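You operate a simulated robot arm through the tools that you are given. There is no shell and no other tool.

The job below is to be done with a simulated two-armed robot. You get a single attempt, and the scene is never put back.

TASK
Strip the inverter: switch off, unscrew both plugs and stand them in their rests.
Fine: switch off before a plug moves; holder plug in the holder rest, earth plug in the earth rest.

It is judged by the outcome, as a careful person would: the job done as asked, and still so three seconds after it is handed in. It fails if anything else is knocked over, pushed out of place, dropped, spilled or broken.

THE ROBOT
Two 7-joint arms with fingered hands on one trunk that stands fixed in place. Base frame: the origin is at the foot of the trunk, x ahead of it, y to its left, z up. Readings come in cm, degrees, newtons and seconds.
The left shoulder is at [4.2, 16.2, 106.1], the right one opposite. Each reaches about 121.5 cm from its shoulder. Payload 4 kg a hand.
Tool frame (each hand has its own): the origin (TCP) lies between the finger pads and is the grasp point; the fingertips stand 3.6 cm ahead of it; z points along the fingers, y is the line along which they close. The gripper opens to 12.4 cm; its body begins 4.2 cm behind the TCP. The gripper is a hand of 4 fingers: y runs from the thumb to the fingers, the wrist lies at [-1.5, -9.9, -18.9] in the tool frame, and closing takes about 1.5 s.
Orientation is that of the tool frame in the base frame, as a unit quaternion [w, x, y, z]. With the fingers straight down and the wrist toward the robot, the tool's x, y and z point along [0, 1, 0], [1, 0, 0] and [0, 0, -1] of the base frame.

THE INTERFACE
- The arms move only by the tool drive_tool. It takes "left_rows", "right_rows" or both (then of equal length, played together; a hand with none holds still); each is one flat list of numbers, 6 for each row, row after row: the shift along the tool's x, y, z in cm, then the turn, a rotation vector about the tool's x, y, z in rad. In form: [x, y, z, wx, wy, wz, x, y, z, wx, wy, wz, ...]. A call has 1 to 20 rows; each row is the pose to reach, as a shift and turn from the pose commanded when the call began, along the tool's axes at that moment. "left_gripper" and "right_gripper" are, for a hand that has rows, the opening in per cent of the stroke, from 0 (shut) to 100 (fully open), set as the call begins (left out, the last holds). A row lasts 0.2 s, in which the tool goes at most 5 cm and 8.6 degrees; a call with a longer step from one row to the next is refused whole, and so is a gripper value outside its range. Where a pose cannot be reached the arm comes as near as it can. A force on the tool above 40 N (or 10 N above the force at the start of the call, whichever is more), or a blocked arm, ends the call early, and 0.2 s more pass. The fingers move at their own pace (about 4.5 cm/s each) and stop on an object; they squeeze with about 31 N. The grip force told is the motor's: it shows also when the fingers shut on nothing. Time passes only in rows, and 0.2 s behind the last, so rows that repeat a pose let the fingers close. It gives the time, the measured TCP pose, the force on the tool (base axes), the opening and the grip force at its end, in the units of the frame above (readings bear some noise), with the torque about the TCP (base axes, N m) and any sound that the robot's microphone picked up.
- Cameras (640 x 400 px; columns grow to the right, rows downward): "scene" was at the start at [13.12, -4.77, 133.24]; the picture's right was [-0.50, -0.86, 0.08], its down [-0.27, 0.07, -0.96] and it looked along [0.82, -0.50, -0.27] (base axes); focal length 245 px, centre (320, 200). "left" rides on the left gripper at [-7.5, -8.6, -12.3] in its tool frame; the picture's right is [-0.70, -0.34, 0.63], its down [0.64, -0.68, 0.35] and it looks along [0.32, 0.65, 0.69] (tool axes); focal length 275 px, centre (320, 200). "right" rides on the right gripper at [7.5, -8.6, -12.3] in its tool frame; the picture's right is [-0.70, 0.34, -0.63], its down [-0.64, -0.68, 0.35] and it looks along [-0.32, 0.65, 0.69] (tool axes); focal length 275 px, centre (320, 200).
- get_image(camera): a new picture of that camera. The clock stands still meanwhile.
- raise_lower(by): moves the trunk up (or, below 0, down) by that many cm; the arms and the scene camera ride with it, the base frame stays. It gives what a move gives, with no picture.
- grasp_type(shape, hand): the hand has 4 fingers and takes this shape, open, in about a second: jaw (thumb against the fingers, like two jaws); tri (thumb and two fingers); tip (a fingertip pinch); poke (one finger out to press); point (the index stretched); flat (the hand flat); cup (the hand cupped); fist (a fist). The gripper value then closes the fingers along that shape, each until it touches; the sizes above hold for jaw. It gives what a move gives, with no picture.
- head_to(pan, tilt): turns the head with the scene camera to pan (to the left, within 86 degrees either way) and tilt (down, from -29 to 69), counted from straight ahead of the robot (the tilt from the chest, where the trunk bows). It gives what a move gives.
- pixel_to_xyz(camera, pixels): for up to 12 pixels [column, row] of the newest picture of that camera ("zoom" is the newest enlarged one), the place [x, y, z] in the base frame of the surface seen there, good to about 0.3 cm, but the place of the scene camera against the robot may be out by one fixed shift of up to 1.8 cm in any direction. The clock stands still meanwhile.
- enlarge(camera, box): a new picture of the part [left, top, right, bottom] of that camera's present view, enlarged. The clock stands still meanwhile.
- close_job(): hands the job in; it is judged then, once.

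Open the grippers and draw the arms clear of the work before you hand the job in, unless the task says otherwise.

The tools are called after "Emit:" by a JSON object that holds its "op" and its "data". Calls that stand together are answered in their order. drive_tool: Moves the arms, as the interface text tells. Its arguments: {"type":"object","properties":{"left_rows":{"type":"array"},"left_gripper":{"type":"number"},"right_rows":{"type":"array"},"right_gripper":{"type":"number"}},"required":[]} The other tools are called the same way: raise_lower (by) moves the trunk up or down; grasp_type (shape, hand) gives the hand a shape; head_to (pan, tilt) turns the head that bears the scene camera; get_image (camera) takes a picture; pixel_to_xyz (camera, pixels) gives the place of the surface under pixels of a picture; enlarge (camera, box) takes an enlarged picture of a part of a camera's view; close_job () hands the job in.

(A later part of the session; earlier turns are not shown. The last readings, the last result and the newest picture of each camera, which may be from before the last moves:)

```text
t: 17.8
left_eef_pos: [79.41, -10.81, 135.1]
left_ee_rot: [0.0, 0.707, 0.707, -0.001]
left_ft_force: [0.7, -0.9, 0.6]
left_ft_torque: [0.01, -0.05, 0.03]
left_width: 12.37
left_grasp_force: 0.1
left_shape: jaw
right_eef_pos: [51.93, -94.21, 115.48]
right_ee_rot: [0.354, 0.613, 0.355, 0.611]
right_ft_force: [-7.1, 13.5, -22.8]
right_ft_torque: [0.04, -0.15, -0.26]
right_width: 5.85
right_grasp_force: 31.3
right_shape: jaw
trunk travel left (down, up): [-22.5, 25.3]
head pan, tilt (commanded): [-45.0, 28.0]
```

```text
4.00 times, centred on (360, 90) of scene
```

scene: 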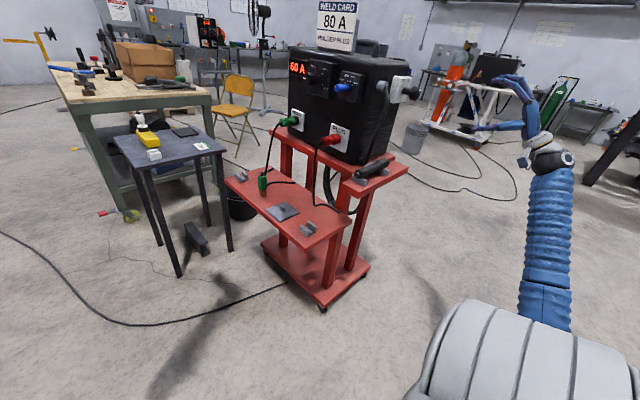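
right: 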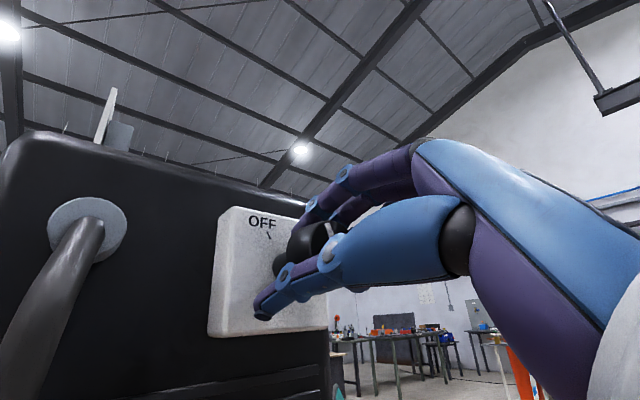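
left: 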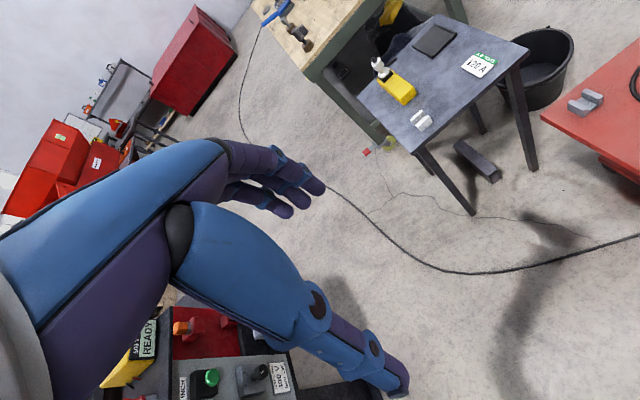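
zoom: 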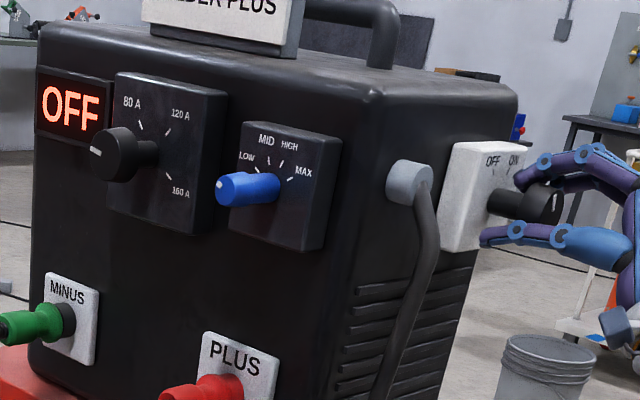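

The display now reads "OFF". I'll turn a little further toward the OFF mark (−0.25 rad), then release.

Emit:
{"op": "drive_tool", "data": {"right_rows": [0, 0, 0, 0, 0, -0.1, 0, 0, 0, 0, 0, -0.2, 0, 0, 0, 0, 0, -0.27, 0, 0, 0, 0, 0, -0.27], "right_gripper": 0}}

Emit:
{"op": "drive_tool", "data": {"right_rows": [0, 0, 0, 0, 0, 0, 0, 0, 0, 0, 0, 0, 0, 0, 0, 0, 0, 0, 0, 0, 0, 0, 0, 0, 0, 0, 0, 0, 0, 0, 0, 0, 0, 0, 0, 0, 0, 0, 0, 0, 0, 0], "right_gripper": 100}}

Emit:
{"op": "enlarge", "data": {"camera": "scene", "box": [280, 40, 440, 140]}}

Emit:
{"op": "enlarge", "data": {"camera": "right", "box": [190, 190, 370, 350]}}

```text
t: 18.8
left_eef_pos: [79.35, -10.84, 134.96]
left_ee_rot: [-0.001, 0.707, 0.707, 0.0]
left_ft_force: [-0.2, -0.5, -0.8]
left_ft_torque: [0.03, -0.04, 0.0]
left_width: 12.37
left_grasp_force: 0.1
left_shape: jaw
right_eef_pos: [51.93, -94.35, 115.43]
right_ee_rot: [0.433, 0.559, 0.434, 0.558]
right_ft_force: [-5.2, 8.1, -23.0]
right_ft_torque: [0.23, -0.14, -0.36]
right_width: 5.8
right_grasp_force: 30.9
right_shape: jaw
trunk travel left (down, up): [-22.5, 25.3]
head pan, tilt (commanded): [-45.0, 28.0]
```

```text
t: 20.4
left_eef_pos: [79.3, -10.6, 135.14]
left_ee_rot: [0.0, 0.707, 0.707, -0.001]
left_ft_force: [0.6, 0.5, 0.4]
left_ft_torque: [0.0, -0.01, 0.0]
left_width: 12.36
left_grasp_force: 0.1
left_shape: jaw
right_eef_pos: [51.86, -94.07, 115.52]
right_ee_rot: [0.433, 0.558, 0.434, 0.559]
right_ft_force: [0.1, 0.2, 0.2]
right_ft_torque: [0.02, 0.01, 0.01]
right_width: 12.34
right_grasp_force: 0.0
right_shape: jaw
trunk travel left (down, up): [-22.5, 25.3]
head pan, tilt (commanded): [-45.0, 28.0]
```

```text
4.00 times, centred on (360, 90) of scene
```

zoom: 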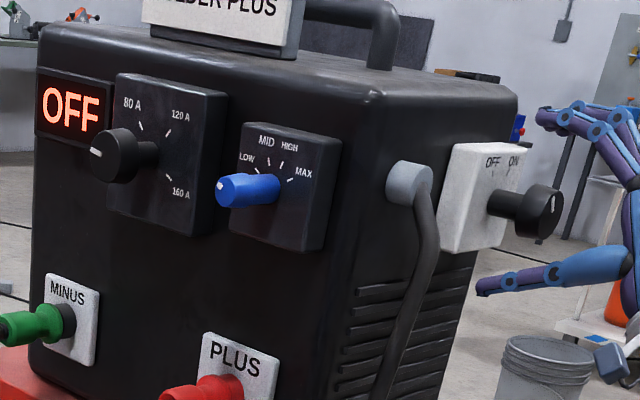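

```text
2.50 times, centred on (280, 270) of right
```

zoom: 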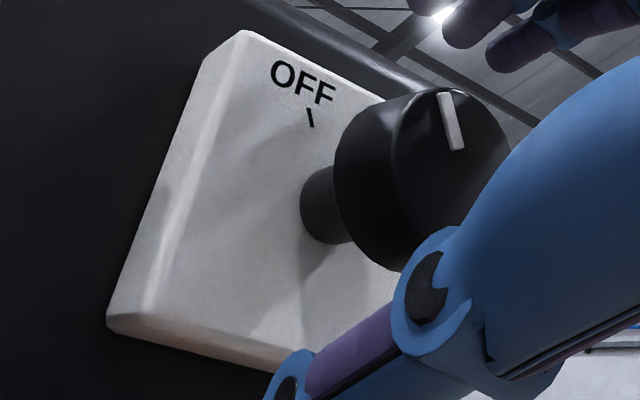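

The display shows OFF and the pointer is parallel to the OFF mark. I'll retreat from the knob and swing the hand to the front of the panel, fingers down.

Emit:
{"op": "drive_tool", "data": {"right_rows": [0, 0, -4.4, 0, 0, 0, 0, 0, -8.8, 0, 0, 0, 0, 0, -13.2, 0, 0, 0, 0, 0, -17.6, 0, 0, 0, 0, 0, -22, 0, 0, 0, 3.696, -0.39, -21.167, 0.13, -0.0164, -0.01625, 7.392, -0.78, -20.333, 0.26, -0.0328, -0.0325, 11.088, -1.17, -19.5, 0.39, -0.0493, -0.0488, 14.783, -1.56, -18.667, 0.52, -0.0657, -0.065, 18.479, -1.95, -17.833, 0.65, -0.0821, -0.0813, 22.175, -2.34, -17.0, 0.78, -0.0985, -0.0975, 25.871, -2.73, -16.167, 0.91, -0.1149, -0.1138, 29.567, -3.12, -15.333, 1.04, -0.1313, -0.13, 33.263, -3.51, -14.5, 1.17, -0.1478, -0.1463, 36.958, -3.9, -13.667, 1.3, -0.1642, -0.1625, 40.654, -4.29, -12.833, 1.43, -0.1806, -0.1788, 44.35, -4.68, -12.0, 1.56, -0.197, -0.195, 44.35, -4.68, -12.0, 1.56, -0.197, -0.195], "right_gripper": 100}}

Emit:
{"op": "get_image", "data": {"camera": "scene"}}

Emit:
{"op": "get_image", "data": {"camera": "right"}}

```text
t: 24.2
left_eef_pos: [79.28, -10.76, 135.39]
left_ee_rot: [0.001, 0.707, 0.708, 0.0]
left_ft_force: [-0.2, -0.2, 0.4]
left_ft_torque: [0.03, -0.02, 0.01]
left_width: 12.39
left_grasp_force: 0.0
left_shape: jaw
right_eef_pos: [40.75, -56.41, 121.58]
right_ee_rot: [-0.007, 0.686, 0.727, 0.01]
right_ft_force: [0.6, 0.0, -0.6]
right_ft_torque: [0.02, -0.02, 0.01]
right_width: 12.37
right_grasp_force: 0.0
right_shape: jaw
right hand out of reach, approached as far as the arm can: row 15, 16, 17, 18
trunk travel left (down, up): [-22.5, 25.3]
head pan, tilt (commanded): [-45.0, 28.0]
```

```text
taken
```

scene: 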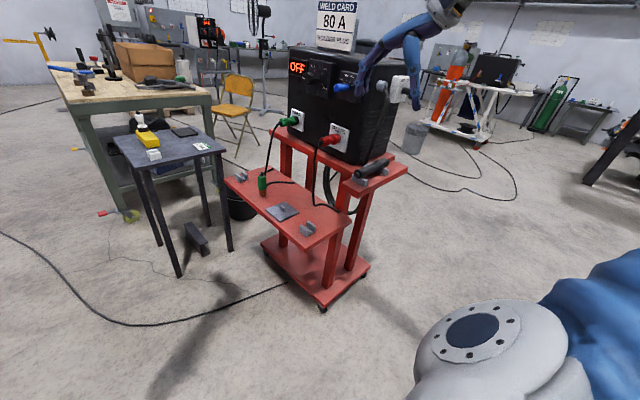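

```text
taken
```

right: 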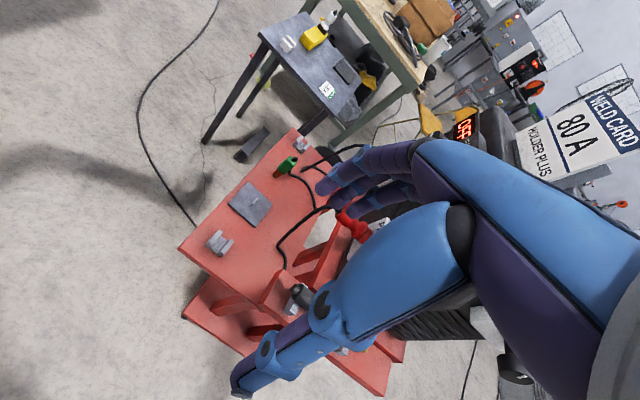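

The arm limits near the body with fingers down. I'll move forward in front of the panel while tilting the hand 45° toward the panel.

Emit:
{"op": "drive_tool", "data": {"right_rows": [0, 3.5, 1.5, 0, 0, 0, 0, 7, 3, 0, -0.131, 0, 0, 10.5, 4.5, 0, -0.262, 0, 0, 14, 6, 0, -0.393, 0, 0, 17.5, 7.5, 0, -0.524, 0, 0, 21, 9, 0, -0.655, 0, 0, 22, 9, 0, -0.785, 0, 0, 22, 9, 0, -0.785, 0], "right_gripper": 100}}

Emit:
{"op": "get_image", "data": {"camera": "right"}}

Emit:
{"op": "get_image", "data": {"camera": "scene"}}

```text
t: 26.0
left_eef_pos: [79.36, -10.75, 135.12]
left_ee_rot: [0.0, 0.707, 0.707, 0.0]
left_ft_force: [0.0, -0.3, -1.0]
left_ft_torque: [0.01, -0.01, 0.01]
left_width: 12.36
left_grasp_force: 0.0
left_shape: jaw
right_eef_pos: [63.91, -69.16, 122.44]
right_ee_rot: [0.227, 0.598, 0.733, -0.233]
right_ft_force: [0.8, -0.2, 0.1]
right_ft_torque: [-0.03, 0.02, 0.01]
right_width: 12.38
right_grasp_force: 0.1
right_shape: jaw
right hand out of reach, approached as far as the arm can: row 2, 3, 4, 5, 6, 7, 8
trunk travel left (down, up): [-22.5, 25.3]
head pan, tilt (commanded): [-45.0, 28.0]
```

```text
taken
```

right: 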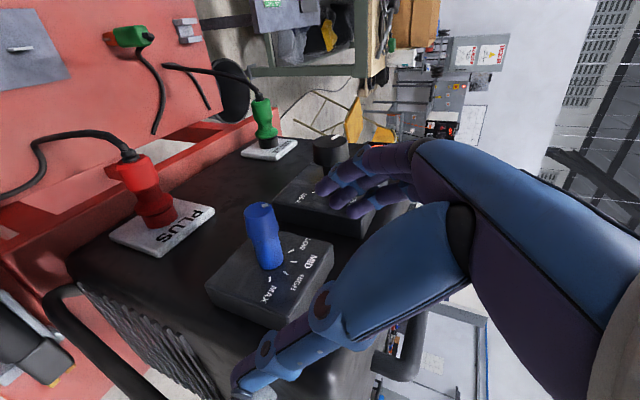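

```text
taken
```

scene: 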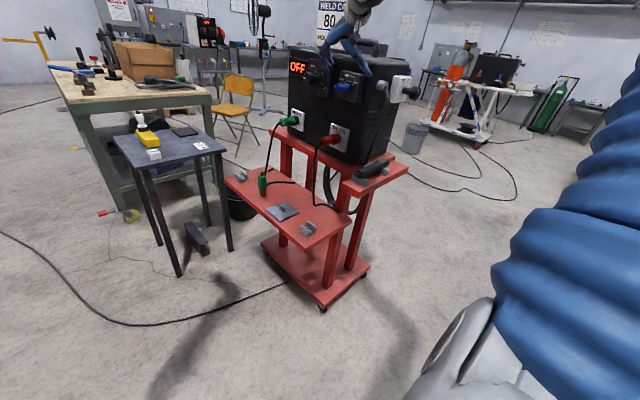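

The arm could not get there and went to (63.9,-69.2,122.4); no contact felt, but it is near the selector knobs. From here the camera sees both plugs well, so I'll measure before moving away.

Emit:
{"op": "enlarge", "data": {"camera": "right", "box": [90, 120, 230, 270]}}

Emit:
{"op": "pixel_to_xyz", "data": {"camera": "right", "pixels": [[136, 172], [150, 200], [160, 217], [165, 230], [118, 180], [157, 170], [262, 120], [266, 140], [258, 205], [268, 265], [327, 145], [205, 212]]}}

```text
2.67 times, centred on (160, 195) of right
```

zoom: 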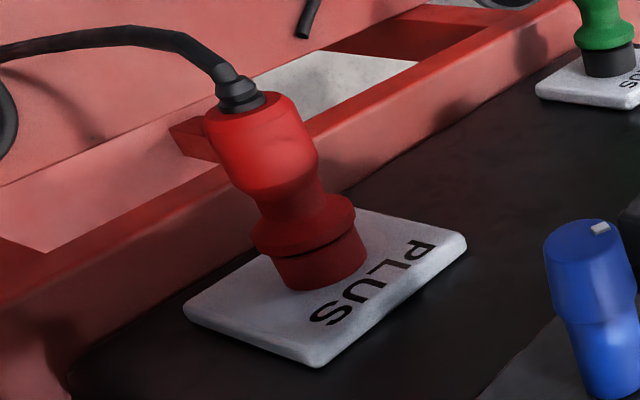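

```text
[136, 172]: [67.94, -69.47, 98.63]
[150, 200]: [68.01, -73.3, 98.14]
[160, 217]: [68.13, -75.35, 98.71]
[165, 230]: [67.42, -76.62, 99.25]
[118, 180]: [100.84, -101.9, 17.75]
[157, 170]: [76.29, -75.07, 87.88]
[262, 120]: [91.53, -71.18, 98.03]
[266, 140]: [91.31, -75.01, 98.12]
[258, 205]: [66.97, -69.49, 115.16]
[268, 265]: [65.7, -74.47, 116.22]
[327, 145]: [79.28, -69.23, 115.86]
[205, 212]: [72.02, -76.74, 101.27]
```

I'll measure the red plug's silhouette in that enlargement for diameters and axis.

Emit:
{"op": "pixel_to_xyz", "data": {"camera": "zoom", "pixels": [[210, 130], [290, 105], [232, 170], [312, 150], [262, 205], [315, 190], [258, 240], [350, 210], [280, 275], [360, 255], [235, 90], [190, 300]]}}

```text
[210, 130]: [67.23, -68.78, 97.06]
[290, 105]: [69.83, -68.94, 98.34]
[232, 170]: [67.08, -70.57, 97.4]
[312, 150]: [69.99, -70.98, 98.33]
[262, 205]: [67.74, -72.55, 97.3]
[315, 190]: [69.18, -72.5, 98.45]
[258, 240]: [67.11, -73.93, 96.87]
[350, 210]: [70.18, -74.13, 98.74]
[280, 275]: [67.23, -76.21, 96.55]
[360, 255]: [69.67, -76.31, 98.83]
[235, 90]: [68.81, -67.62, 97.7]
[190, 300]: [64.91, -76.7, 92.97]
```

The plugs' axes come out at x≈68.6 (red) and x≈92.5 (green), z≈97; blue knob tip sits above the red plug at (67,-69.5,115). The right arm is cramped there, so I'll back it up and out to park at the right.

Emit:
{"op": "drive_tool", "data": {"right_rows": [-1.67, -0.1, -3.77, 0, 0, 0, -3.35, -0.21, -7.55, 0, 0, 0, -3.23, -4.21, -8.55, 0, 0, 0, -3.1, -8.2, -9.56, -0.001, 0.095, 0.028, -3.14, -12.31, -9.16, -0.003, 0.189, 0.056, -4.72, -16.76, -7.54, -0.004, 0.284, 0.084, -5.69, -21.15, -5.13, -0.005, 0.379, 0.111, -6.66, -25.54, -2.71, -0.006, 0.474, 0.139, -7.63, -29.92, -0.3, -0.008, 0.568, 0.167, -9.17, -33.41, 2.47, -0.009, 0.663, 0.195, -11.28, -36.01, 5.61, -0.009, 0.663, 0.195, -13.57, -37.63, 8.8, -0.009, 0.663, 0.195, -13.57, -37.63, 8.8, -0.009, 0.663, 0.195], "right_gripper": 100}}

Emit:
{"op": "get_image", "data": {"camera": "scene"}}

Emit:
{"op": "get_image", "data": {"camera": "left"}}

```text
refused: row 7 steps farther than a row can; nothing moved
```

```text
taken
```

scene: 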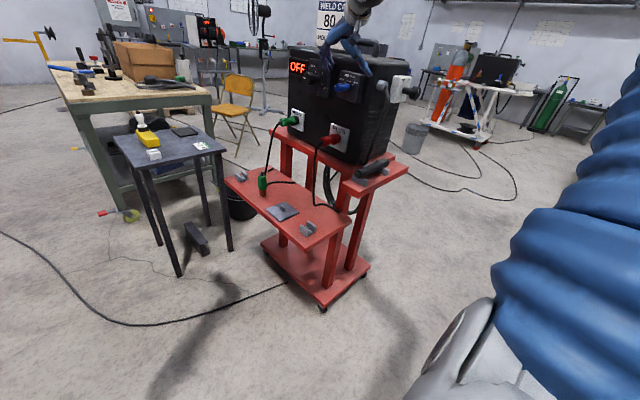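

```text
taken
```

left: 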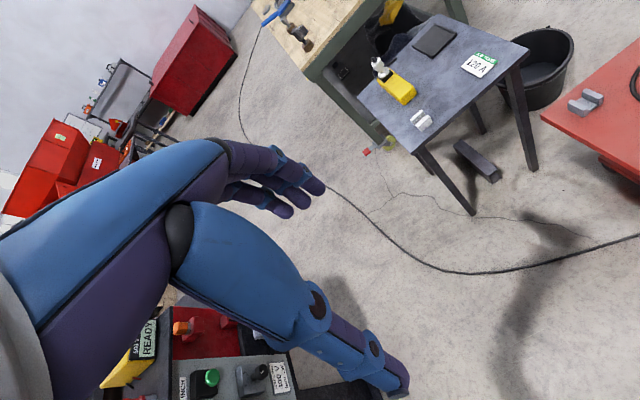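

One row was too long; I'll resend the retreat with smaller steps.

Emit:
{"op": "drive_tool", "data": {"right_rows": [-1.67, -0.1, -3.77, 0, 0, 0, -3.35, -0.21, -7.55, 0, 0, 0, -3.23, -4.21, -8.55, 0, 0, 0, -3.1, -8.2, -9.56, -0.001, 0.095, 0.028, -3.14, -12.31, -9.16, -0.003, 0.189, 0.056, -4.04, -16.1, -8.12, -0.004, 0.284, 0.084, -5.02, -19.94, -6.39, -0.005, 0.379, 0.111, -6.01, -23.78, -4.65, -0.006, 0.474, 0.139, -6.68, -27.59, -2.51, -0.008, 0.568, 0.167, -7.84, -30.99, -0.05, -0.009, 0.663, 0.195, -9.47, -33.99, 2.75, -0.009, 0.663, 0.195, -11.51, -36.07, 5.79, -0.009, 0.663, 0.195, -13.57, -37.63, 8.8, -0.009, 0.663, 0.195, -13.57, -37.63, 8.8, -0.009, 0.663, 0.195], "right_gripper": 100}}

Emit:
{"op": "get_image", "data": {"camera": "scene"}}

```text
t: 29.0
left_eef_pos: [79.39, -10.73, 135.2]
left_ee_rot: [0.0, 0.707, 0.707, -0.001]
left_ft_force: [0.0, 0.3, 0.1]
left_ft_torque: [0.0, 0.05, -0.01]
left_width: 12.38
left_grasp_force: 0.1
left_shape: jaw
right_eef_pos: [29.94, -91.6, 126.42]
right_ee_rot: [0.001, 0.708, 0.706, 0.0]
right_ft_force: [-0.6, -0.2, 0.3]
right_ft_torque: [0.01, 0.0, 0.0]
right_width: 12.37
right_grasp_force: 0.0
right_shape: jaw
trunk travel left (down, up): [-22.5, 25.3]
head pan, tilt (commanded): [-45.0, 28.0]
```

```text
taken
```

scene: 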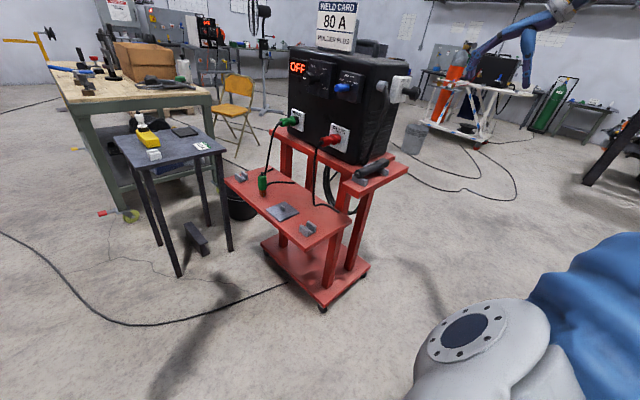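

Right arm is parked at (30,-92,126). Now I'll bring the left hand across, turning its fingers to point at the panel (−y), stopping well in front.

Emit:
{"op": "drive_tool", "data": {"left_rows": [-2.275, -0.617, 1.417, 0, -0.131, 0, -4.55, -1.233, 2.833, 0, -0.262, 0, -6.825, -1.85, 4.25, 0, -0.393, 0, -9.1, -2.467, 5.667, 0, -0.524, 0, -11.375, -3.083, 7.083, 0, -0.655, 0, -13.65, -3.7, 8.5, 0, -0.786, 0, -15.925, -4.317, 9.917, 0, -0.917, 0, -18.2, -4.933, 11.333, 0, -1.047, 0, -20.475, -5.55, 12.75, 0, -1.178, 0, -22.75, -6.167, 14.167, 0, -1.309, 0, -25.025, -6.783, 15.583, 0, -1.44, 0, -27.3, -7.4, 17, 0, -1.571, 0, -27.3, -7.4, 17, 0, -1.571, 0], "left_gripper": 100}}

Emit:
{"op": "get_image", "data": {"camera": "scene"}}

Emit:
{"op": "get_image", "data": {"camera": "left"}}

```text
t: 31.8
left_eef_pos: [71.83, -37.97, 118.24]
left_ee_rot: [-0.5, -0.5, -0.5, 0.501]
left_ft_force: [1.7, -0.5, -0.5]
left_ft_torque: [0.01, 0.0, 0.01]
left_width: 12.4
left_grasp_force: 0.1
left_shape: jaw
right_eef_pos: [29.9, -91.62, 126.38]
right_ee_rot: [0.001, 0.708, 0.706, 0.001]
right_ft_force: [0.4, 0.3, 0.2]
right_ft_torque: [0.05, -0.01, 0.0]
right_width: 12.37
right_grasp_force: 0.0
right_shape: jaw
trunk travel left (down, up): [-22.5, 25.3]
head pan, tilt (commanded): [-45.0, 28.0]
```

```text
taken
```

scene: 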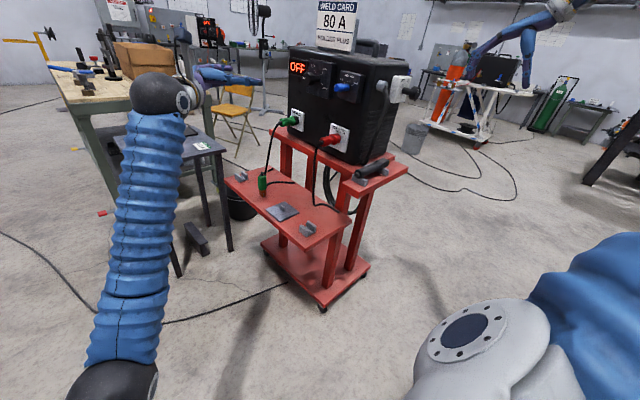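

```text
taken
```

left: 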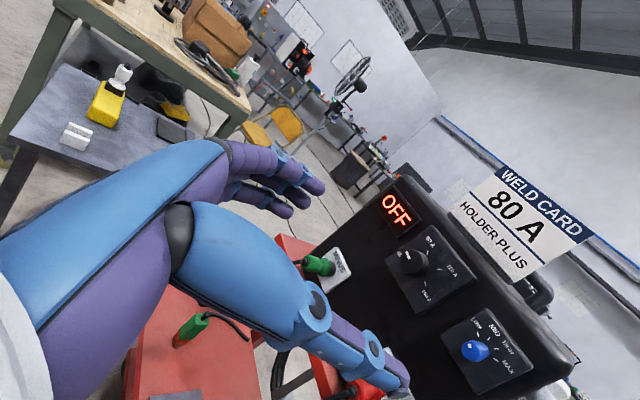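

The left hand reached the pose with fingers pointing −y. I'll bring it lower and closer, to about (68.5,-48,105), for a look.

Emit:
{"op": "drive_tool", "data": {"left_rows": [3, -0.85, 2.5, 0, 0, 0, 6, -1.7, 5, 0, 0, 0, 9, -2.55, 7.5, 0, 0, 0, 12, -3.4, 10, 0, 0, 0, 12, -3.4, 10, 0, 0, 0], "left_gripper": 100}}

Emit:
{"op": "get_image", "data": {"camera": "left"}}

Emit:
{"op": "enlarge", "data": {"camera": "scene", "box": [200, 70, 400, 230]}}

```text
t: 33.0
left_eef_pos: [69.84, -46.61, 106.86]
left_ee_rot: [0.509, 0.503, 0.502, -0.486]
left_ft_force: [-0.2, 0.5, 0.1]
left_ft_torque: [-0.02, 0.0, -0.02]
left_width: 12.38
left_grasp_force: 0.1
left_shape: jaw
right_eef_pos: [29.79, -91.62, 126.35]
right_ee_rot: [0.0, 0.708, 0.706, 0.001]
right_ft_force: [-0.3, 0.1, -0.8]
right_ft_torque: [0.03, 0.03, 0.03]
right_width: 12.36
right_grasp_force: 0.1
right_shape: jaw
trunk travel left (down, up): [-22.5, 25.3]
head pan, tilt (commanded): [-45.0, 28.0]
```

```text
taken
```

left: 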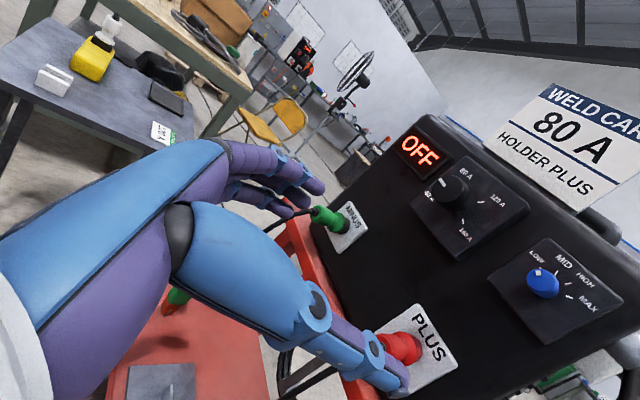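

```text
2.50 times, centred on (300, 150) of scene
```

zoom: 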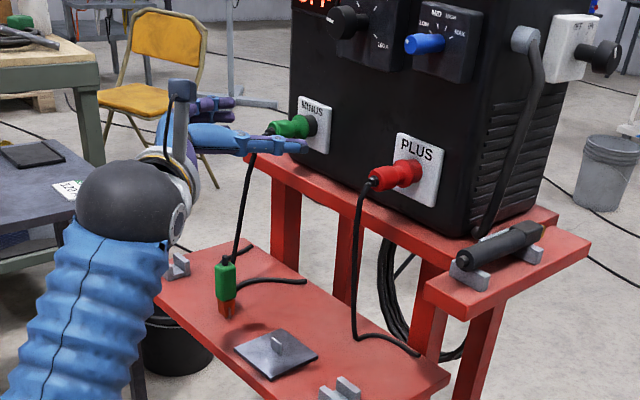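

No obstruction; the cable droops straight down just behind the plug. I'll test the available roll range here in free space (+0.5 then −0.9 rad about tool z).

Emit:
{"op": "drive_tool", "data": {"left_rows": [0, 0, 0, 0, 0, 0.13, 0, 0, 0, 0, 0, 0.26, 0, 0, 0, 0, 0, 0.39, 0, 0, 0, 0, 0, 0.52, 0, 0, 0, 0, 0, 0.52]}}

Emit:
{"op": "drive_tool", "data": {"left_rows": [0, 0, 0, 0, 0, -0.14, 0, 0, 0, 0, 0, -0.28, 0, 0, 0, 0, 0, -0.42, 0, 0, 0, 0, 0, -0.56, 0, 0, 0, 0, 0, -0.7, 0, 0, 0, 0, 0, -0.84, 0, 0, 0, 0, 0, -0.98, 0, 0, 0, 0, 0, -1.12, 0, 0, 0, 0, 0, -1.26, 0, 0, 0, 0, 0, -1.4, 0, 0, 0, 0, 0, -1.4]}}

```text
t: 34.2
left_eef_pos: [68.26, -48.24, 106.09]
left_ee_rot: [0.612, 0.612, 0.354, -0.356]
left_ft_force: [-0.1, 0.3, 0.6]
left_ft_torque: [0.03, -0.02, 0.0]
left_width: 12.36
left_grasp_force: 0.0
left_shape: jaw
right_eef_pos: [30.03, -91.65, 126.36]
right_ee_rot: [0.001, 0.707, 0.707, 0.001]
right_ft_force: [0.4, -0.1, -0.7]
right_ft_torque: [0.0, 0.0, -0.02]
right_width: 12.4
right_grasp_force: 0.0
right_shape: jaw
trunk travel left (down, up): [-22.5, 25.3]
head pan, tilt (commanded): [-45.0, 28.0]
```

```text
t: 36.6
left_eef_pos: [68.44, -47.97, 106.27]
left_ee_rot: [0.238, 0.239, 0.666, -0.666]
left_ft_force: [0.4, -0.1, 0.2]
left_ft_torque: [-0.05, -0.02, 0.04]
left_width: 12.34
left_grasp_force: 0.0
left_shape: jaw
right_eef_pos: [29.95, -91.51, 126.31]
right_ee_rot: [0.001, 0.708, 0.706, 0.0]
right_ft_force: [0.0, -0.7, 0.2]
right_ft_torque: [0.02, 0.02, 0.0]
right_width: 12.37
right_grasp_force: 0.0
right_shape: jaw
trunk travel left (down, up): [-22.5, 25.3]
head pan, tilt (commanded): [-45.0, 28.0]
```

Both rolls are reachable. I'll look from here for a clear view of the red plug.

Emit:
{"op": "get_image", "data": {"camera": "left"}}

```text
taken
```

left: 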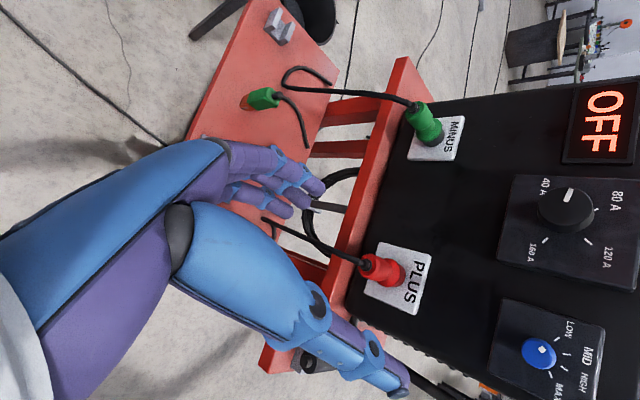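

A clear view of both plugs: red at (380,268), green at (425,125). I'll measure both in enlargements.

Emit:
{"op": "enlarge", "data": {"camera": "left", "box": [340, 230, 440, 320]}}

Emit:
{"op": "pixel_to_xyz", "data": {"camera": "left", "pixels": [[366, 264], [378, 268], [388, 270], [398, 270], [395, 285], [395, 255], [420, 113], [424, 125], [428, 135], [438, 140], [375, 258], [372, 278]]}}

```text
4.44 times, centred on (390, 275) of left
```

zoom: 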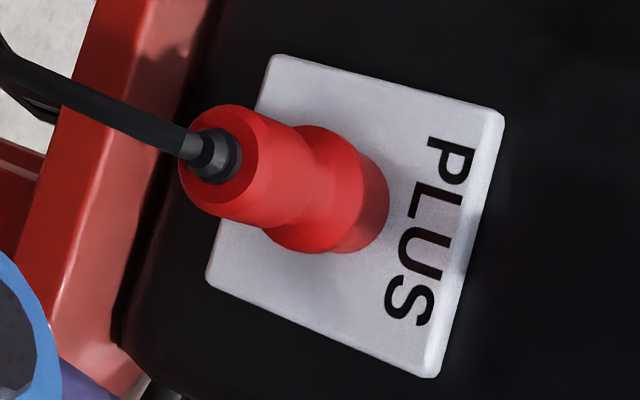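

```text
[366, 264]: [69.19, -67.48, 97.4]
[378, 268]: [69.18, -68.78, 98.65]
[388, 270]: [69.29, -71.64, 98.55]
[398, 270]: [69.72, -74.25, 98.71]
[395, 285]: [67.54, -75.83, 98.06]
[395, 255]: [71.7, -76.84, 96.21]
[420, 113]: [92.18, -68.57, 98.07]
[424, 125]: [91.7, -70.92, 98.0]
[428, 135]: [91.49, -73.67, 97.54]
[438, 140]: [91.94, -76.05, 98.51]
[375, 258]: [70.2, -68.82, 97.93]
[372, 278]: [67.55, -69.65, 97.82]
```

I'll get the PLUS plate corners and rear face centre to fix the axis.

Emit:
{"op": "pixel_to_xyz", "data": {"camera": "zoom", "pixels": [[278, 66], [495, 118], [425, 368], [214, 275], [212, 155], [190, 170], [240, 120], [210, 210], [255, 165], [330, 140], [345, 240], [300, 245]]}}

```text
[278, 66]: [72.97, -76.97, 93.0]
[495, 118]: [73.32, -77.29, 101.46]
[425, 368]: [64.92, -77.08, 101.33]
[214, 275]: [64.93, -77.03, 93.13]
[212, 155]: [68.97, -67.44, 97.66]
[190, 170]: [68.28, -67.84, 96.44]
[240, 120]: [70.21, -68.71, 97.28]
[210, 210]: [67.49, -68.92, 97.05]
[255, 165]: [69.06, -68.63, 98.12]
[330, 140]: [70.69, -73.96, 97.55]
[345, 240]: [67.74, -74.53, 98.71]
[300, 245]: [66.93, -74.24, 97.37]
```

Red axis: x≈68.95, z≈97.1, rear rim y≈-68.6, plate y≈-77. I'll check where the cable runs behind the plug.

Emit:
{"op": "pixel_to_xyz", "data": {"camera": "left", "pixels": [[362, 262], [352, 257], [342, 252], [330, 247], [318, 243], [305, 238], [290, 230], [275, 225], [407, 104], [395, 98], [370, 90], [340, 88]]}}

```text
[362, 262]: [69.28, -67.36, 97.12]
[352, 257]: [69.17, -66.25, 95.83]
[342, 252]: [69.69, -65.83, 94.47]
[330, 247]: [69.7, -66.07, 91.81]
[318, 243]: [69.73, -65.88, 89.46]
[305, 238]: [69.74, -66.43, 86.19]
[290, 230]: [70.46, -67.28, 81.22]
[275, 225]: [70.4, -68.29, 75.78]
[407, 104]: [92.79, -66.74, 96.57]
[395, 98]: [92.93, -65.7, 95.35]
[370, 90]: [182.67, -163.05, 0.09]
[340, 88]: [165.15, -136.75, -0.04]
```

The cable drops straight down at y≈-66. I'll roll the left hand to about +20° and align it in front of the red plug at (69,-55,97).

Emit:
{"op": "drive_tool", "data": {"left_rows": [0.551, 0.735, 0.7, 0, 0, 0.122, 1.102, 1.47, 1.4, 0, 0, 0.244, 1.653, 2.205, 2.1, 0, 0, 0.367, 2.204, 2.94, 2.8, 0, 0, 0.489, 2.755, 3.675, 3.5, 0, 0, 0.611, 3.306, 4.41, 4.2, 0, 0, 0.733, 3.857, 5.145, 4.9, 0, 0, 0.855, 4.408, 5.88, 5.6, 0, 0, 0.978, 4.959, 6.615, 6.3, 0, 0, 1.1, 5.51, 7.35, 7, 0, 0, 1.222, 5.51, 7.35, 7, 0, 0, 1.222], "left_gripper": 100}}

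Emit:
{"op": "get_image", "data": {"camera": "left"}}

Emit:
{"op": "enlarge", "data": {"camera": "scene", "box": [200, 70, 400, 230]}}

```text
t: 39.2
left_eef_pos: [71.54, -52.98, 97.62]
left_ee_rot: [0.585, 0.584, 0.411, -0.385]
left_ft_force: [0.1, -0.4, -0.1]
left_ft_torque: [0.02, 0.0, 0.0]
left_width: 12.38
left_grasp_force: 0.1
left_shape: jaw
right_eef_pos: [29.88, -91.65, 126.28]
right_ee_rot: [0.001, 0.708, 0.706, 0.001]
right_ft_force: [-0.2, 0.5, 0.2]
right_ft_torque: [0.0, 0.02, 0.0]
right_width: 12.38
right_grasp_force: 0.1
right_shape: jaw
trunk travel left (down, up): [-22.5, 25.3]
head pan, tilt (commanded): [-45.0, 28.0]
stopped in row 11 (left hand): the arm was blocked; the commanded pose is now the measured one
```

```text
taken
```

left: 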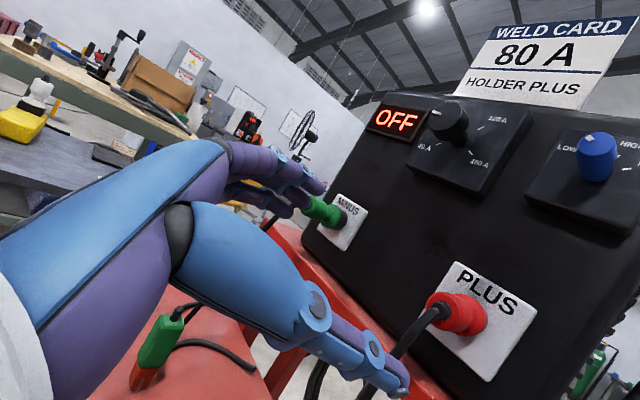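

```text
2.50 times, centred on (300, 150) of scene
```

zoom: 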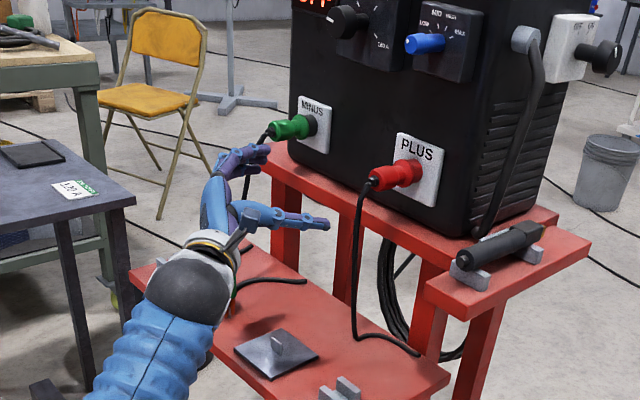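

The left arm reports blocked at (71.5,-53,97.6) with no force at the hand, so some link is touching something. I'll turn the head to look at the arms.

Emit:
{"op": "head_to", "data": {"pan": -30, "tilt": 60}}

Emit:
{"op": "get_image", "data": {"camera": "scene"}}

Emit:
{"op": "head_to", "data": {"pan": 10, "tilt": 50}}

Emit:
{"op": "get_image", "data": {"camera": "scene"}}

```text
t: 40.2
left_eef_pos: [71.48, -53.08, 97.61]
left_ee_rot: [0.585, 0.583, 0.41, -0.386]
left_ft_force: [-0.6, -1.0, 1.3]
left_ft_torque: [-0.03, 0.0, 0.0]
left_width: 12.38
left_grasp_force: 0.1
left_shape: jaw
right_eef_pos: [29.98, -91.69, 126.36]
right_ee_rot: [0.0, 0.707, 0.707, 0.001]
right_ft_force: [0.7, -0.2, 0.2]
right_ft_torque: [0.03, 0.0, -0.02]
right_width: 12.37
right_grasp_force: 0.1
right_shape: jaw
trunk travel left (down, up): [-22.5, 25.3]
head pan, tilt (commanded): [-30.0, 60.0]
```

```text
taken
```

scene: 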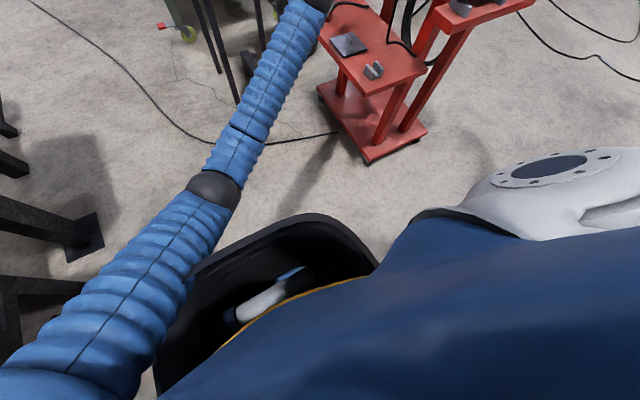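

```text
t: 41.3
left_eef_pos: [71.46, -52.92, 97.44]
left_ee_rot: [0.585, 0.583, 0.412, -0.385]
left_ft_force: [0.5, 0.0, 1.0]
left_ft_torque: [0.0, 0.01, -0.02]
left_width: 12.39
left_grasp_force: 0.1
left_shape: jaw
right_eef_pos: [29.99, -91.64, 126.28]
right_ee_rot: [0.001, 0.707, 0.707, 0.0]
right_ft_force: [0.0, 0.0, 0.0]
right_ft_torque: [0.02, 0.02, 0.01]
right_width: 12.35
right_grasp_force: 0.1
right_shape: jaw
trunk travel left (down, up): [-22.5, 25.3]
head pan, tilt (commanded): [10.0, 50.0]
```

```text
taken
```

scene: 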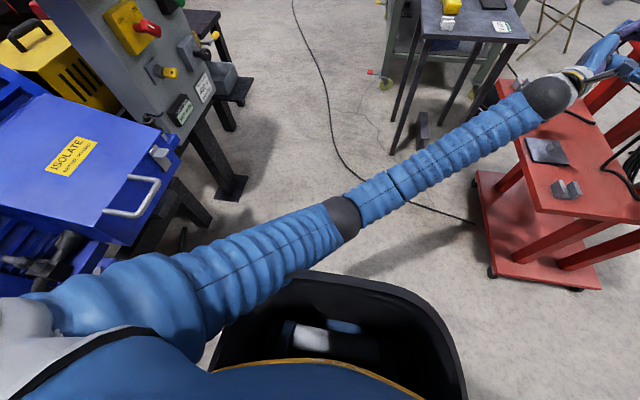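

The picture shows the left upper arm pressed against the robot's own chest, so the left arm is unsuited here. I'll draw the left arm back to its side, and use the right arm for the plugs.

Emit:
{"op": "drive_tool", "data": {"left_rows": [0.1, 0.07, -3.5, 0, 0, 0, 0.21, 0.14, -7, 0, 0, 0, 0.31, 0.22, -10.5, 0, 0, 0, 0.42, 0.29, -14, 0, 0, 0, -1.93, 1.6, -16.04, 0.026, 0.127, -0.0227, -4.28, 2.91, -18.08, 0.0525, 0.254, -0.0453, -6.63, 4.21, -20.13, 0.0787, 0.381, -0.068, -8.99, 5.52, -22.17, 0.105, 0.508, -0.0907, -11.34, 6.83, -24.21, 0.131, 0.635, -0.113, -13.69, 8.14, -26.25, 0.157, 0.7625, -0.136, -16.04, 9.44, -28.29, 0.1836, 0.8896, -0.1587, -18.39, 10.75, -30.33, 0.21, 1.0167, -0.1813, -20.74, 12.06, -32.38, 0.236, 1.144, -0.204, -23.1, 13.37, -34.42, 0.262, 1.271, -0.2267, -25.45, 14.67, -36.46, 0.2885, 1.398, -0.2493, -27.8, 15.98, -38.5, 0.3147, 1.525, -0.272, -27.8, 15.98, -38.5, 0.3147, 1.525, -0.272], "left_gripper": 100}}

Emit:
{"op": "head_to", "data": {"pan": -45, "tilt": 28}}

Emit:
{"op": "get_image", "data": {"camera": "scene"}}

```text
t: 44.9
left_eef_pos: [75.03, -15.0, 129.87]
left_ee_rot: [0.0, 0.708, 0.706, -0.004]
left_ft_force: [0.6, 0.1, 0.7]
left_ft_torque: [0.0, 0.03, -0.03]
left_width: 12.37
left_grasp_force: 0.1
left_shape: jaw
right_eef_pos: [30.13, -91.68, 126.26]
right_ee_rot: [0.0, 0.707, 0.707, 0.0]
right_ft_force: [0.8, 0.7, -0.2]
right_ft_torque: [0.0, -0.02, -0.01]
right_width: 12.39
right_grasp_force: 0.1
right_shape: jaw
trunk travel left (down, up): [-22.5, 25.3]
head pan, tilt (commanded): [10.0, 50.0]
```

```text
t: 46.1
left_eef_pos: [75.02, -15.01, 130.0]
left_ee_rot: [0.002, 0.709, 0.706, -0.002]
left_ft_force: [-0.1, -0.3, -0.1]
left_ft_torque: [0.01, -0.04, 0.0]
left_width: 12.38
left_grasp_force: 0.1
left_shape: jaw
right_eef_pos: [29.97, -91.72, 126.45]
right_ee_rot: [0.001, 0.708, 0.706, 0.001]
right_ft_force: [0.4, 0.5, 0.2]
right_ft_torque: [0.03, 0.01, 0.0]
right_width: 12.41
right_grasp_force: 0.1
right_shape: jaw
trunk travel left (down, up): [-22.5, 25.3]
head pan, tilt (commanded): [-45.0, 28.0]
```

```text
taken
```

scene: 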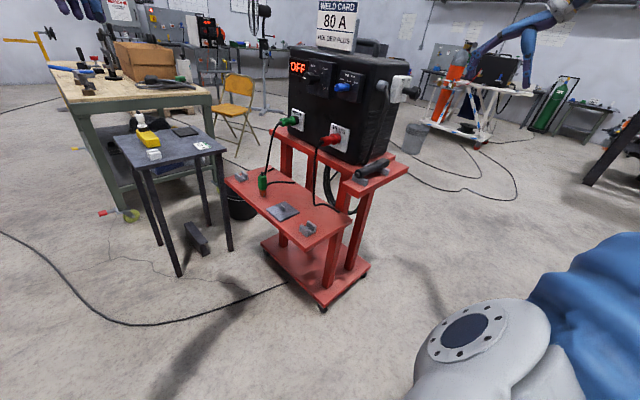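

Left arm is clear. Now I'll bring the right hand over to (48,-64,116) with fingers pointing forward‑down (45°) and slightly toward the panel, checking reach.

Emit:
{"op": "drive_tool", "data": {"right_rows": [3.08, 2, 1.156, -0.0863, -0.0368, 0.0152, 6.16, 4, 2.311, -0.1727, -0.0736, 0.0304, 9.23, 6, 3.467, -0.259, -0.1103, 0.0457, 12.31, 8, 4.622, -0.3453, -0.1471, 0.0609, 15.39, 10, 5.778, -0.4317, -0.1839, 0.0761, 18.47, 12, 6.933, -0.518, -0.2207, 0.0913, 21.54, 14, 8.089, -0.6043, -0.2574, 0.1066, 24.62, 16, 9.244, -0.6907, -0.2942, 0.1218, 27.7, 18, 10.4, -0.777, -0.331, 0.137, 27.7, 18, 10.4, -0.777, -0.331, 0.137], "right_gripper": 100}}

Emit:
{"op": "get_image", "data": {"camera": "right"}}

Emit:
{"op": "get_image", "data": {"camera": "scene"}}

```text
t: 48.3
left_eef_pos: [74.99, -14.83, 130.01]
left_ee_rot: [0.001, 0.709, 0.706, -0.002]
left_ft_force: [0.9, 0.5, -0.3]
left_ft_torque: [-0.02, -0.01, 0.0]
left_width: 12.39
left_grasp_force: 0.0
left_shape: jaw
right_eef_pos: [47.98, -63.78, 116.18]
right_ee_rot: [0.381, 0.691, 0.595, 0.152]
right_ft_force: [0.1, 0.8, -0.4]
right_ft_torque: [-0.01, 0.01, -0.06]
right_width: 12.38
right_grasp_force: 0.0
right_shape: jaw
right hand out of reach, approached as far as the arm can: row 7
trunk travel left (down, up): [-22.5, 25.3]
head pan, tilt (commanded): [-45.0, 28.0]
```

```text
taken
```

right: 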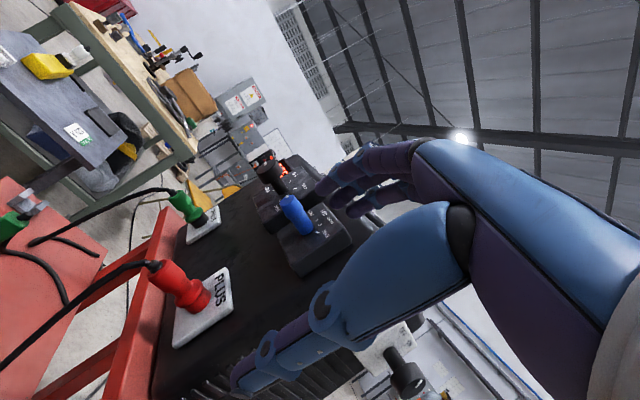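

```text
taken
```

scene: 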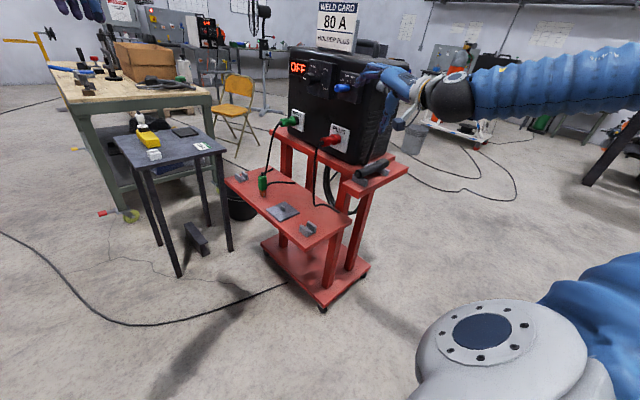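

Pose reached as commanded. I'll move along to the pre‑grasp 12 cm short of the red plug, along the finger direction.

Emit:
{"op": "drive_tool", "data": {"right_rows": [0.9, 0.35, 3.4, 0, 0, 0, 1.8, 0.7, 6.8, 0, 0, 0, 2.7, 1.05, 10.2, 0, 0, 0, 3.6, 1.39, 13.5, 0, 0, 0, 3.6, 1.39, 13.5, 0, 0, 0], "right_gripper": 100}}

Emit:
{"op": "get_image", "data": {"camera": "right"}}

Emit:
{"op": "enlarge", "data": {"camera": "scene", "box": [240, 40, 440, 200]}}

```text
t: 49.5
left_eef_pos: [74.95, -14.92, 130.09]
left_ee_rot: [0.002, 0.708, 0.706, -0.003]
left_ft_force: [0.7, -0.1, -0.4]
left_ft_torque: [0.01, -0.03, -0.01]
left_width: 12.38
left_grasp_force: 0.1
left_shape: jaw
right_eef_pos: [58.87, -65.13, 107.24]
right_ee_rot: [0.381, 0.69, 0.595, 0.153]
right_ft_force: [0.1, -0.3, 0.4]
right_ft_torque: [0.01, 0.01, 0.01]
right_width: 12.4
right_grasp_force: 0.0
right_shape: jaw
trunk travel left (down, up): [-22.5, 25.3]
head pan, tilt (commanded): [-45.0, 28.0]
```

```text
taken
```

right: 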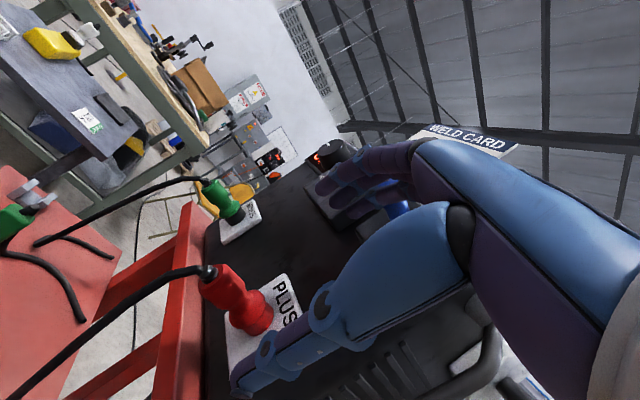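

```text
2.50 times, centred on (340, 120) of scene
```

zoom: 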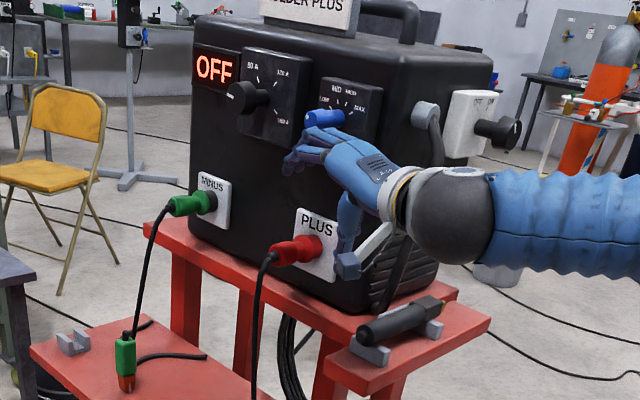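

The open knuckles are close below the blue knob; I'll narrow the hand to 55% first and check.

Emit:
{"op": "drive_tool", "data": {"right_rows": [0, 0, 0, 0, 0, 0, 0, 0, 0, 0, 0, 0, 0, 0, 0, 0, 0, 0, 0, 0, 0, 0, 0, 0, 0, 0, 0, 0, 0, 0], "right_gripper": 55}}

Emit:
{"op": "get_image", "data": {"camera": "right"}}

Emit:
{"op": "enlarge", "data": {"camera": "scene", "box": [280, 60, 400, 150]}}

```text
t: 50.7
left_eef_pos: [75.01, -15.09, 129.96]
left_ee_rot: [0.001, 0.709, 0.705, -0.002]
left_ft_force: [0.4, 0.1, 0.7]
left_ft_torque: [0.0, 0.02, -0.02]
left_width: 12.36
left_grasp_force: 0.0
left_shape: jaw
right_eef_pos: [58.82, -65.26, 107.17]
right_ee_rot: [0.38, 0.691, 0.595, 0.153]
right_ft_force: [-1.4, 0.1, 0.0]
right_ft_torque: [-0.04, -0.01, 0.0]
right_width: 6.86
right_grasp_force: 0.1
right_shape: jaw
trunk travel left (down, up): [-22.5, 25.3]
head pan, tilt (commanded): [-45.0, 28.0]
```

```text
taken
```

right: 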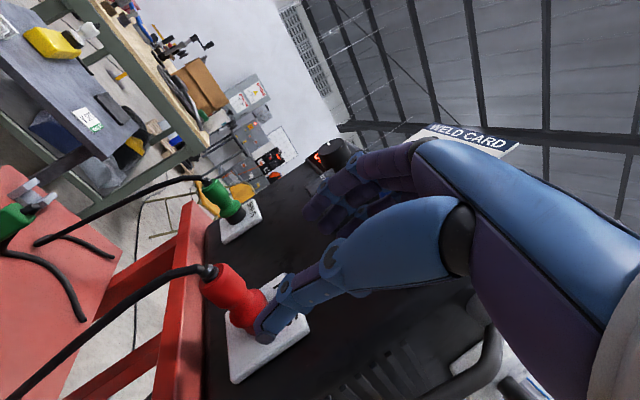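

```text
4.44 times, centred on (340, 105) of scene
```

zoom: 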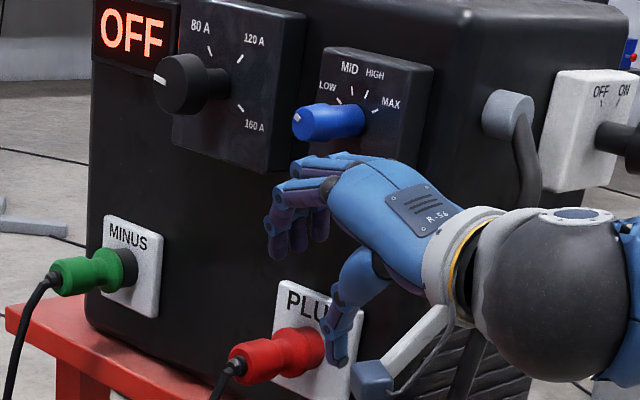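

Clear below the knob. I'll move down‑forward toward the plug, stopping ~2.5 cm short to check alignment.

Emit:
{"op": "drive_tool", "data": {"right_rows": [0.5, -0.6, 2.5, 0, 0, 0, 0.8, -0.8, 5, 0, 0, 0, 0.4, -0.5, 8, 0, 0, 0, 0, -0.2, 11, 0, 0, 0, -0.36, 0.04, 13, 0, 0, 0, -0.36, 0.04, 13, 0, 0, 0], "right_gripper": 55}}

Emit:
{"op": "get_image", "data": {"camera": "right"}}

Emit:
{"op": "enlarge", "data": {"camera": "scene", "box": [280, 60, 400, 150]}}

```text
t: 52.1
left_eef_pos: [74.86, -15.11, 130.02]
left_ee_rot: [0.0, 0.709, 0.705, -0.002]
left_ft_force: [0.4, 0.6, 0.3]
left_ft_torque: [-0.01, 0.01, -0.03]
left_width: 12.38
left_grasp_force: 0.1
left_shape: jaw
right_eef_pos: [67.46, -69.96, 98.53]
right_ee_rot: [0.381, 0.69, 0.596, 0.154]
right_ft_force: [-0.1, 0.4, 0.2]
right_ft_torque: [0.0, 0.02, 0.03]
right_width: 6.87
right_grasp_force: 0.1
right_shape: jaw
trunk travel left (down, up): [-22.5, 25.3]
head pan, tilt (commanded): [-45.0, 28.0]
```

```text
taken
```

right: 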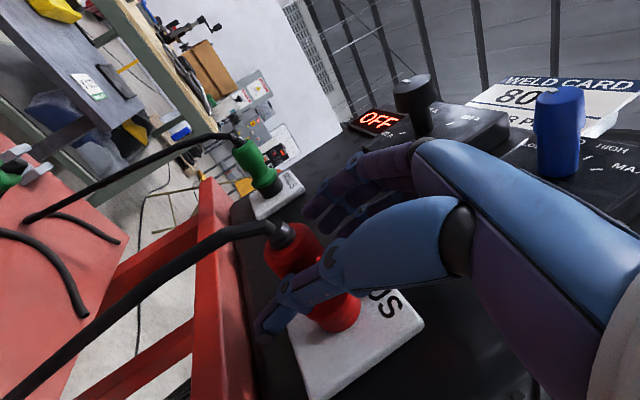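

```text
4.44 times, centred on (340, 105) of scene
```

zoom: 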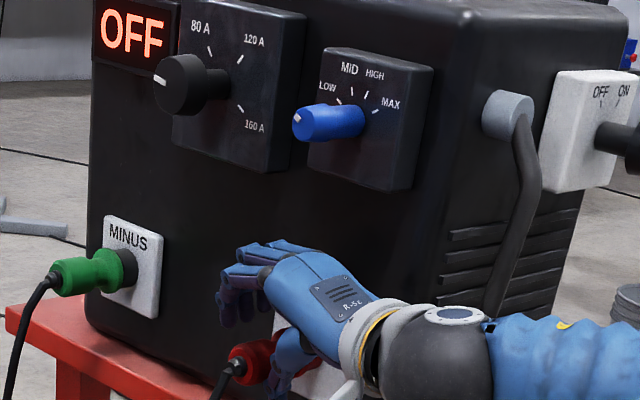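

The plug (at (290,250)–(330,310)) sits between thumb and fingers. I'll advance the last 2.3 cm and close.

Emit:
{"op": "drive_tool", "data": {"right_rows": [0, 0, 1.2, 0, 0, 0, 0, 0, 2.3, 0, 0, 0, 0, 0, 2.3, 0, 0, 0], "right_gripper": 55}}

Emit:
{"op": "drive_tool", "data": {"right_rows": [0, 0, 0, 0, 0, 0, 0, 0, 0, 0, 0, 0, 0, 0, 0, 0, 0, 0, 0, 0, 0, 0, 0, 0, 0, 0, 0, 0, 0, 0, 0, 0, 0, 0, 0, 0], "right_gripper": 0}}

Emit:
{"op": "get_image", "data": {"camera": "right"}}

Emit:
{"op": "enlarge", "data": {"camera": "scene", "box": [280, 80, 400, 170]}}

```text
t: 52.9
left_eef_pos: [74.99, -15.04, 130.04]
left_ee_rot: [0.001, 0.709, 0.705, -0.002]
left_ft_force: [-0.3, -0.4, -0.5]
left_ft_torque: [-0.01, 0.0, 0.0]
left_width: 12.37
left_grasp_force: 0.1
left_shape: jaw
right_eef_pos: [69.08, -70.8, 97.02]
right_ee_rot: [0.38, 0.69, 0.596, 0.154]
right_ft_force: [-0.2, 0.3, -0.9]
right_ft_torque: [-0.01, -0.01, 0.0]
right_width: 6.87
right_grasp_force: 0.0
right_shape: jaw
trunk travel left (down, up): [-22.5, 25.3]
head pan, tilt (commanded): [-45.0, 28.0]
```

```text
t: 54.3
left_eef_pos: [75.13, -15.13, 130.02]
left_ee_rot: [0.0, 0.709, 0.705, -0.003]
left_ft_force: [0.4, -0.1, 0.4]
left_ft_torque: [0.02, 0.0, -0.02]
left_width: 12.4
left_grasp_force: 0.1
left_shape: jaw
right_eef_pos: [69.0, -70.84, 96.87]
right_ee_rot: [0.379, 0.691, 0.596, 0.153]
right_ft_force: [-2.0, 1.8, -5.7]
right_ft_torque: [0.01, 0.06, 0.1]
right_width: 4.4
right_grasp_force: 31.1
right_shape: jaw
trunk travel left (down, up): [-22.5, 25.3]
head pan, tilt (commanded): [-45.0, 28.0]
```

```text
taken
```

right: 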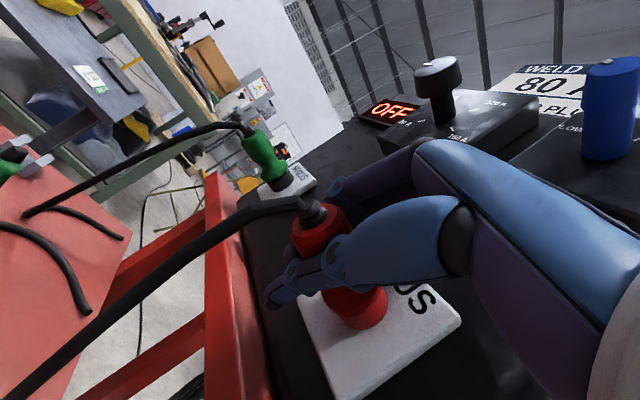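

```text
4.44 times, centred on (340, 125) of scene
```

zoom: 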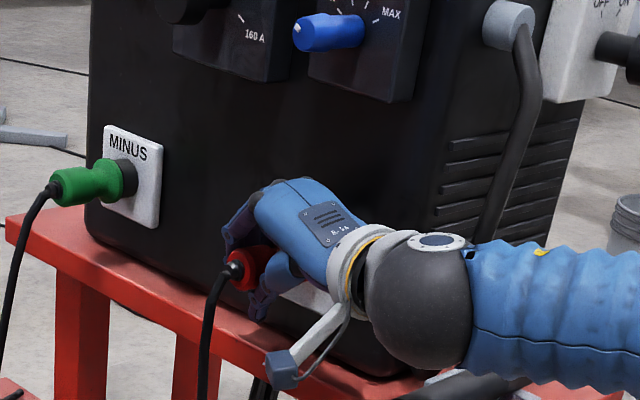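

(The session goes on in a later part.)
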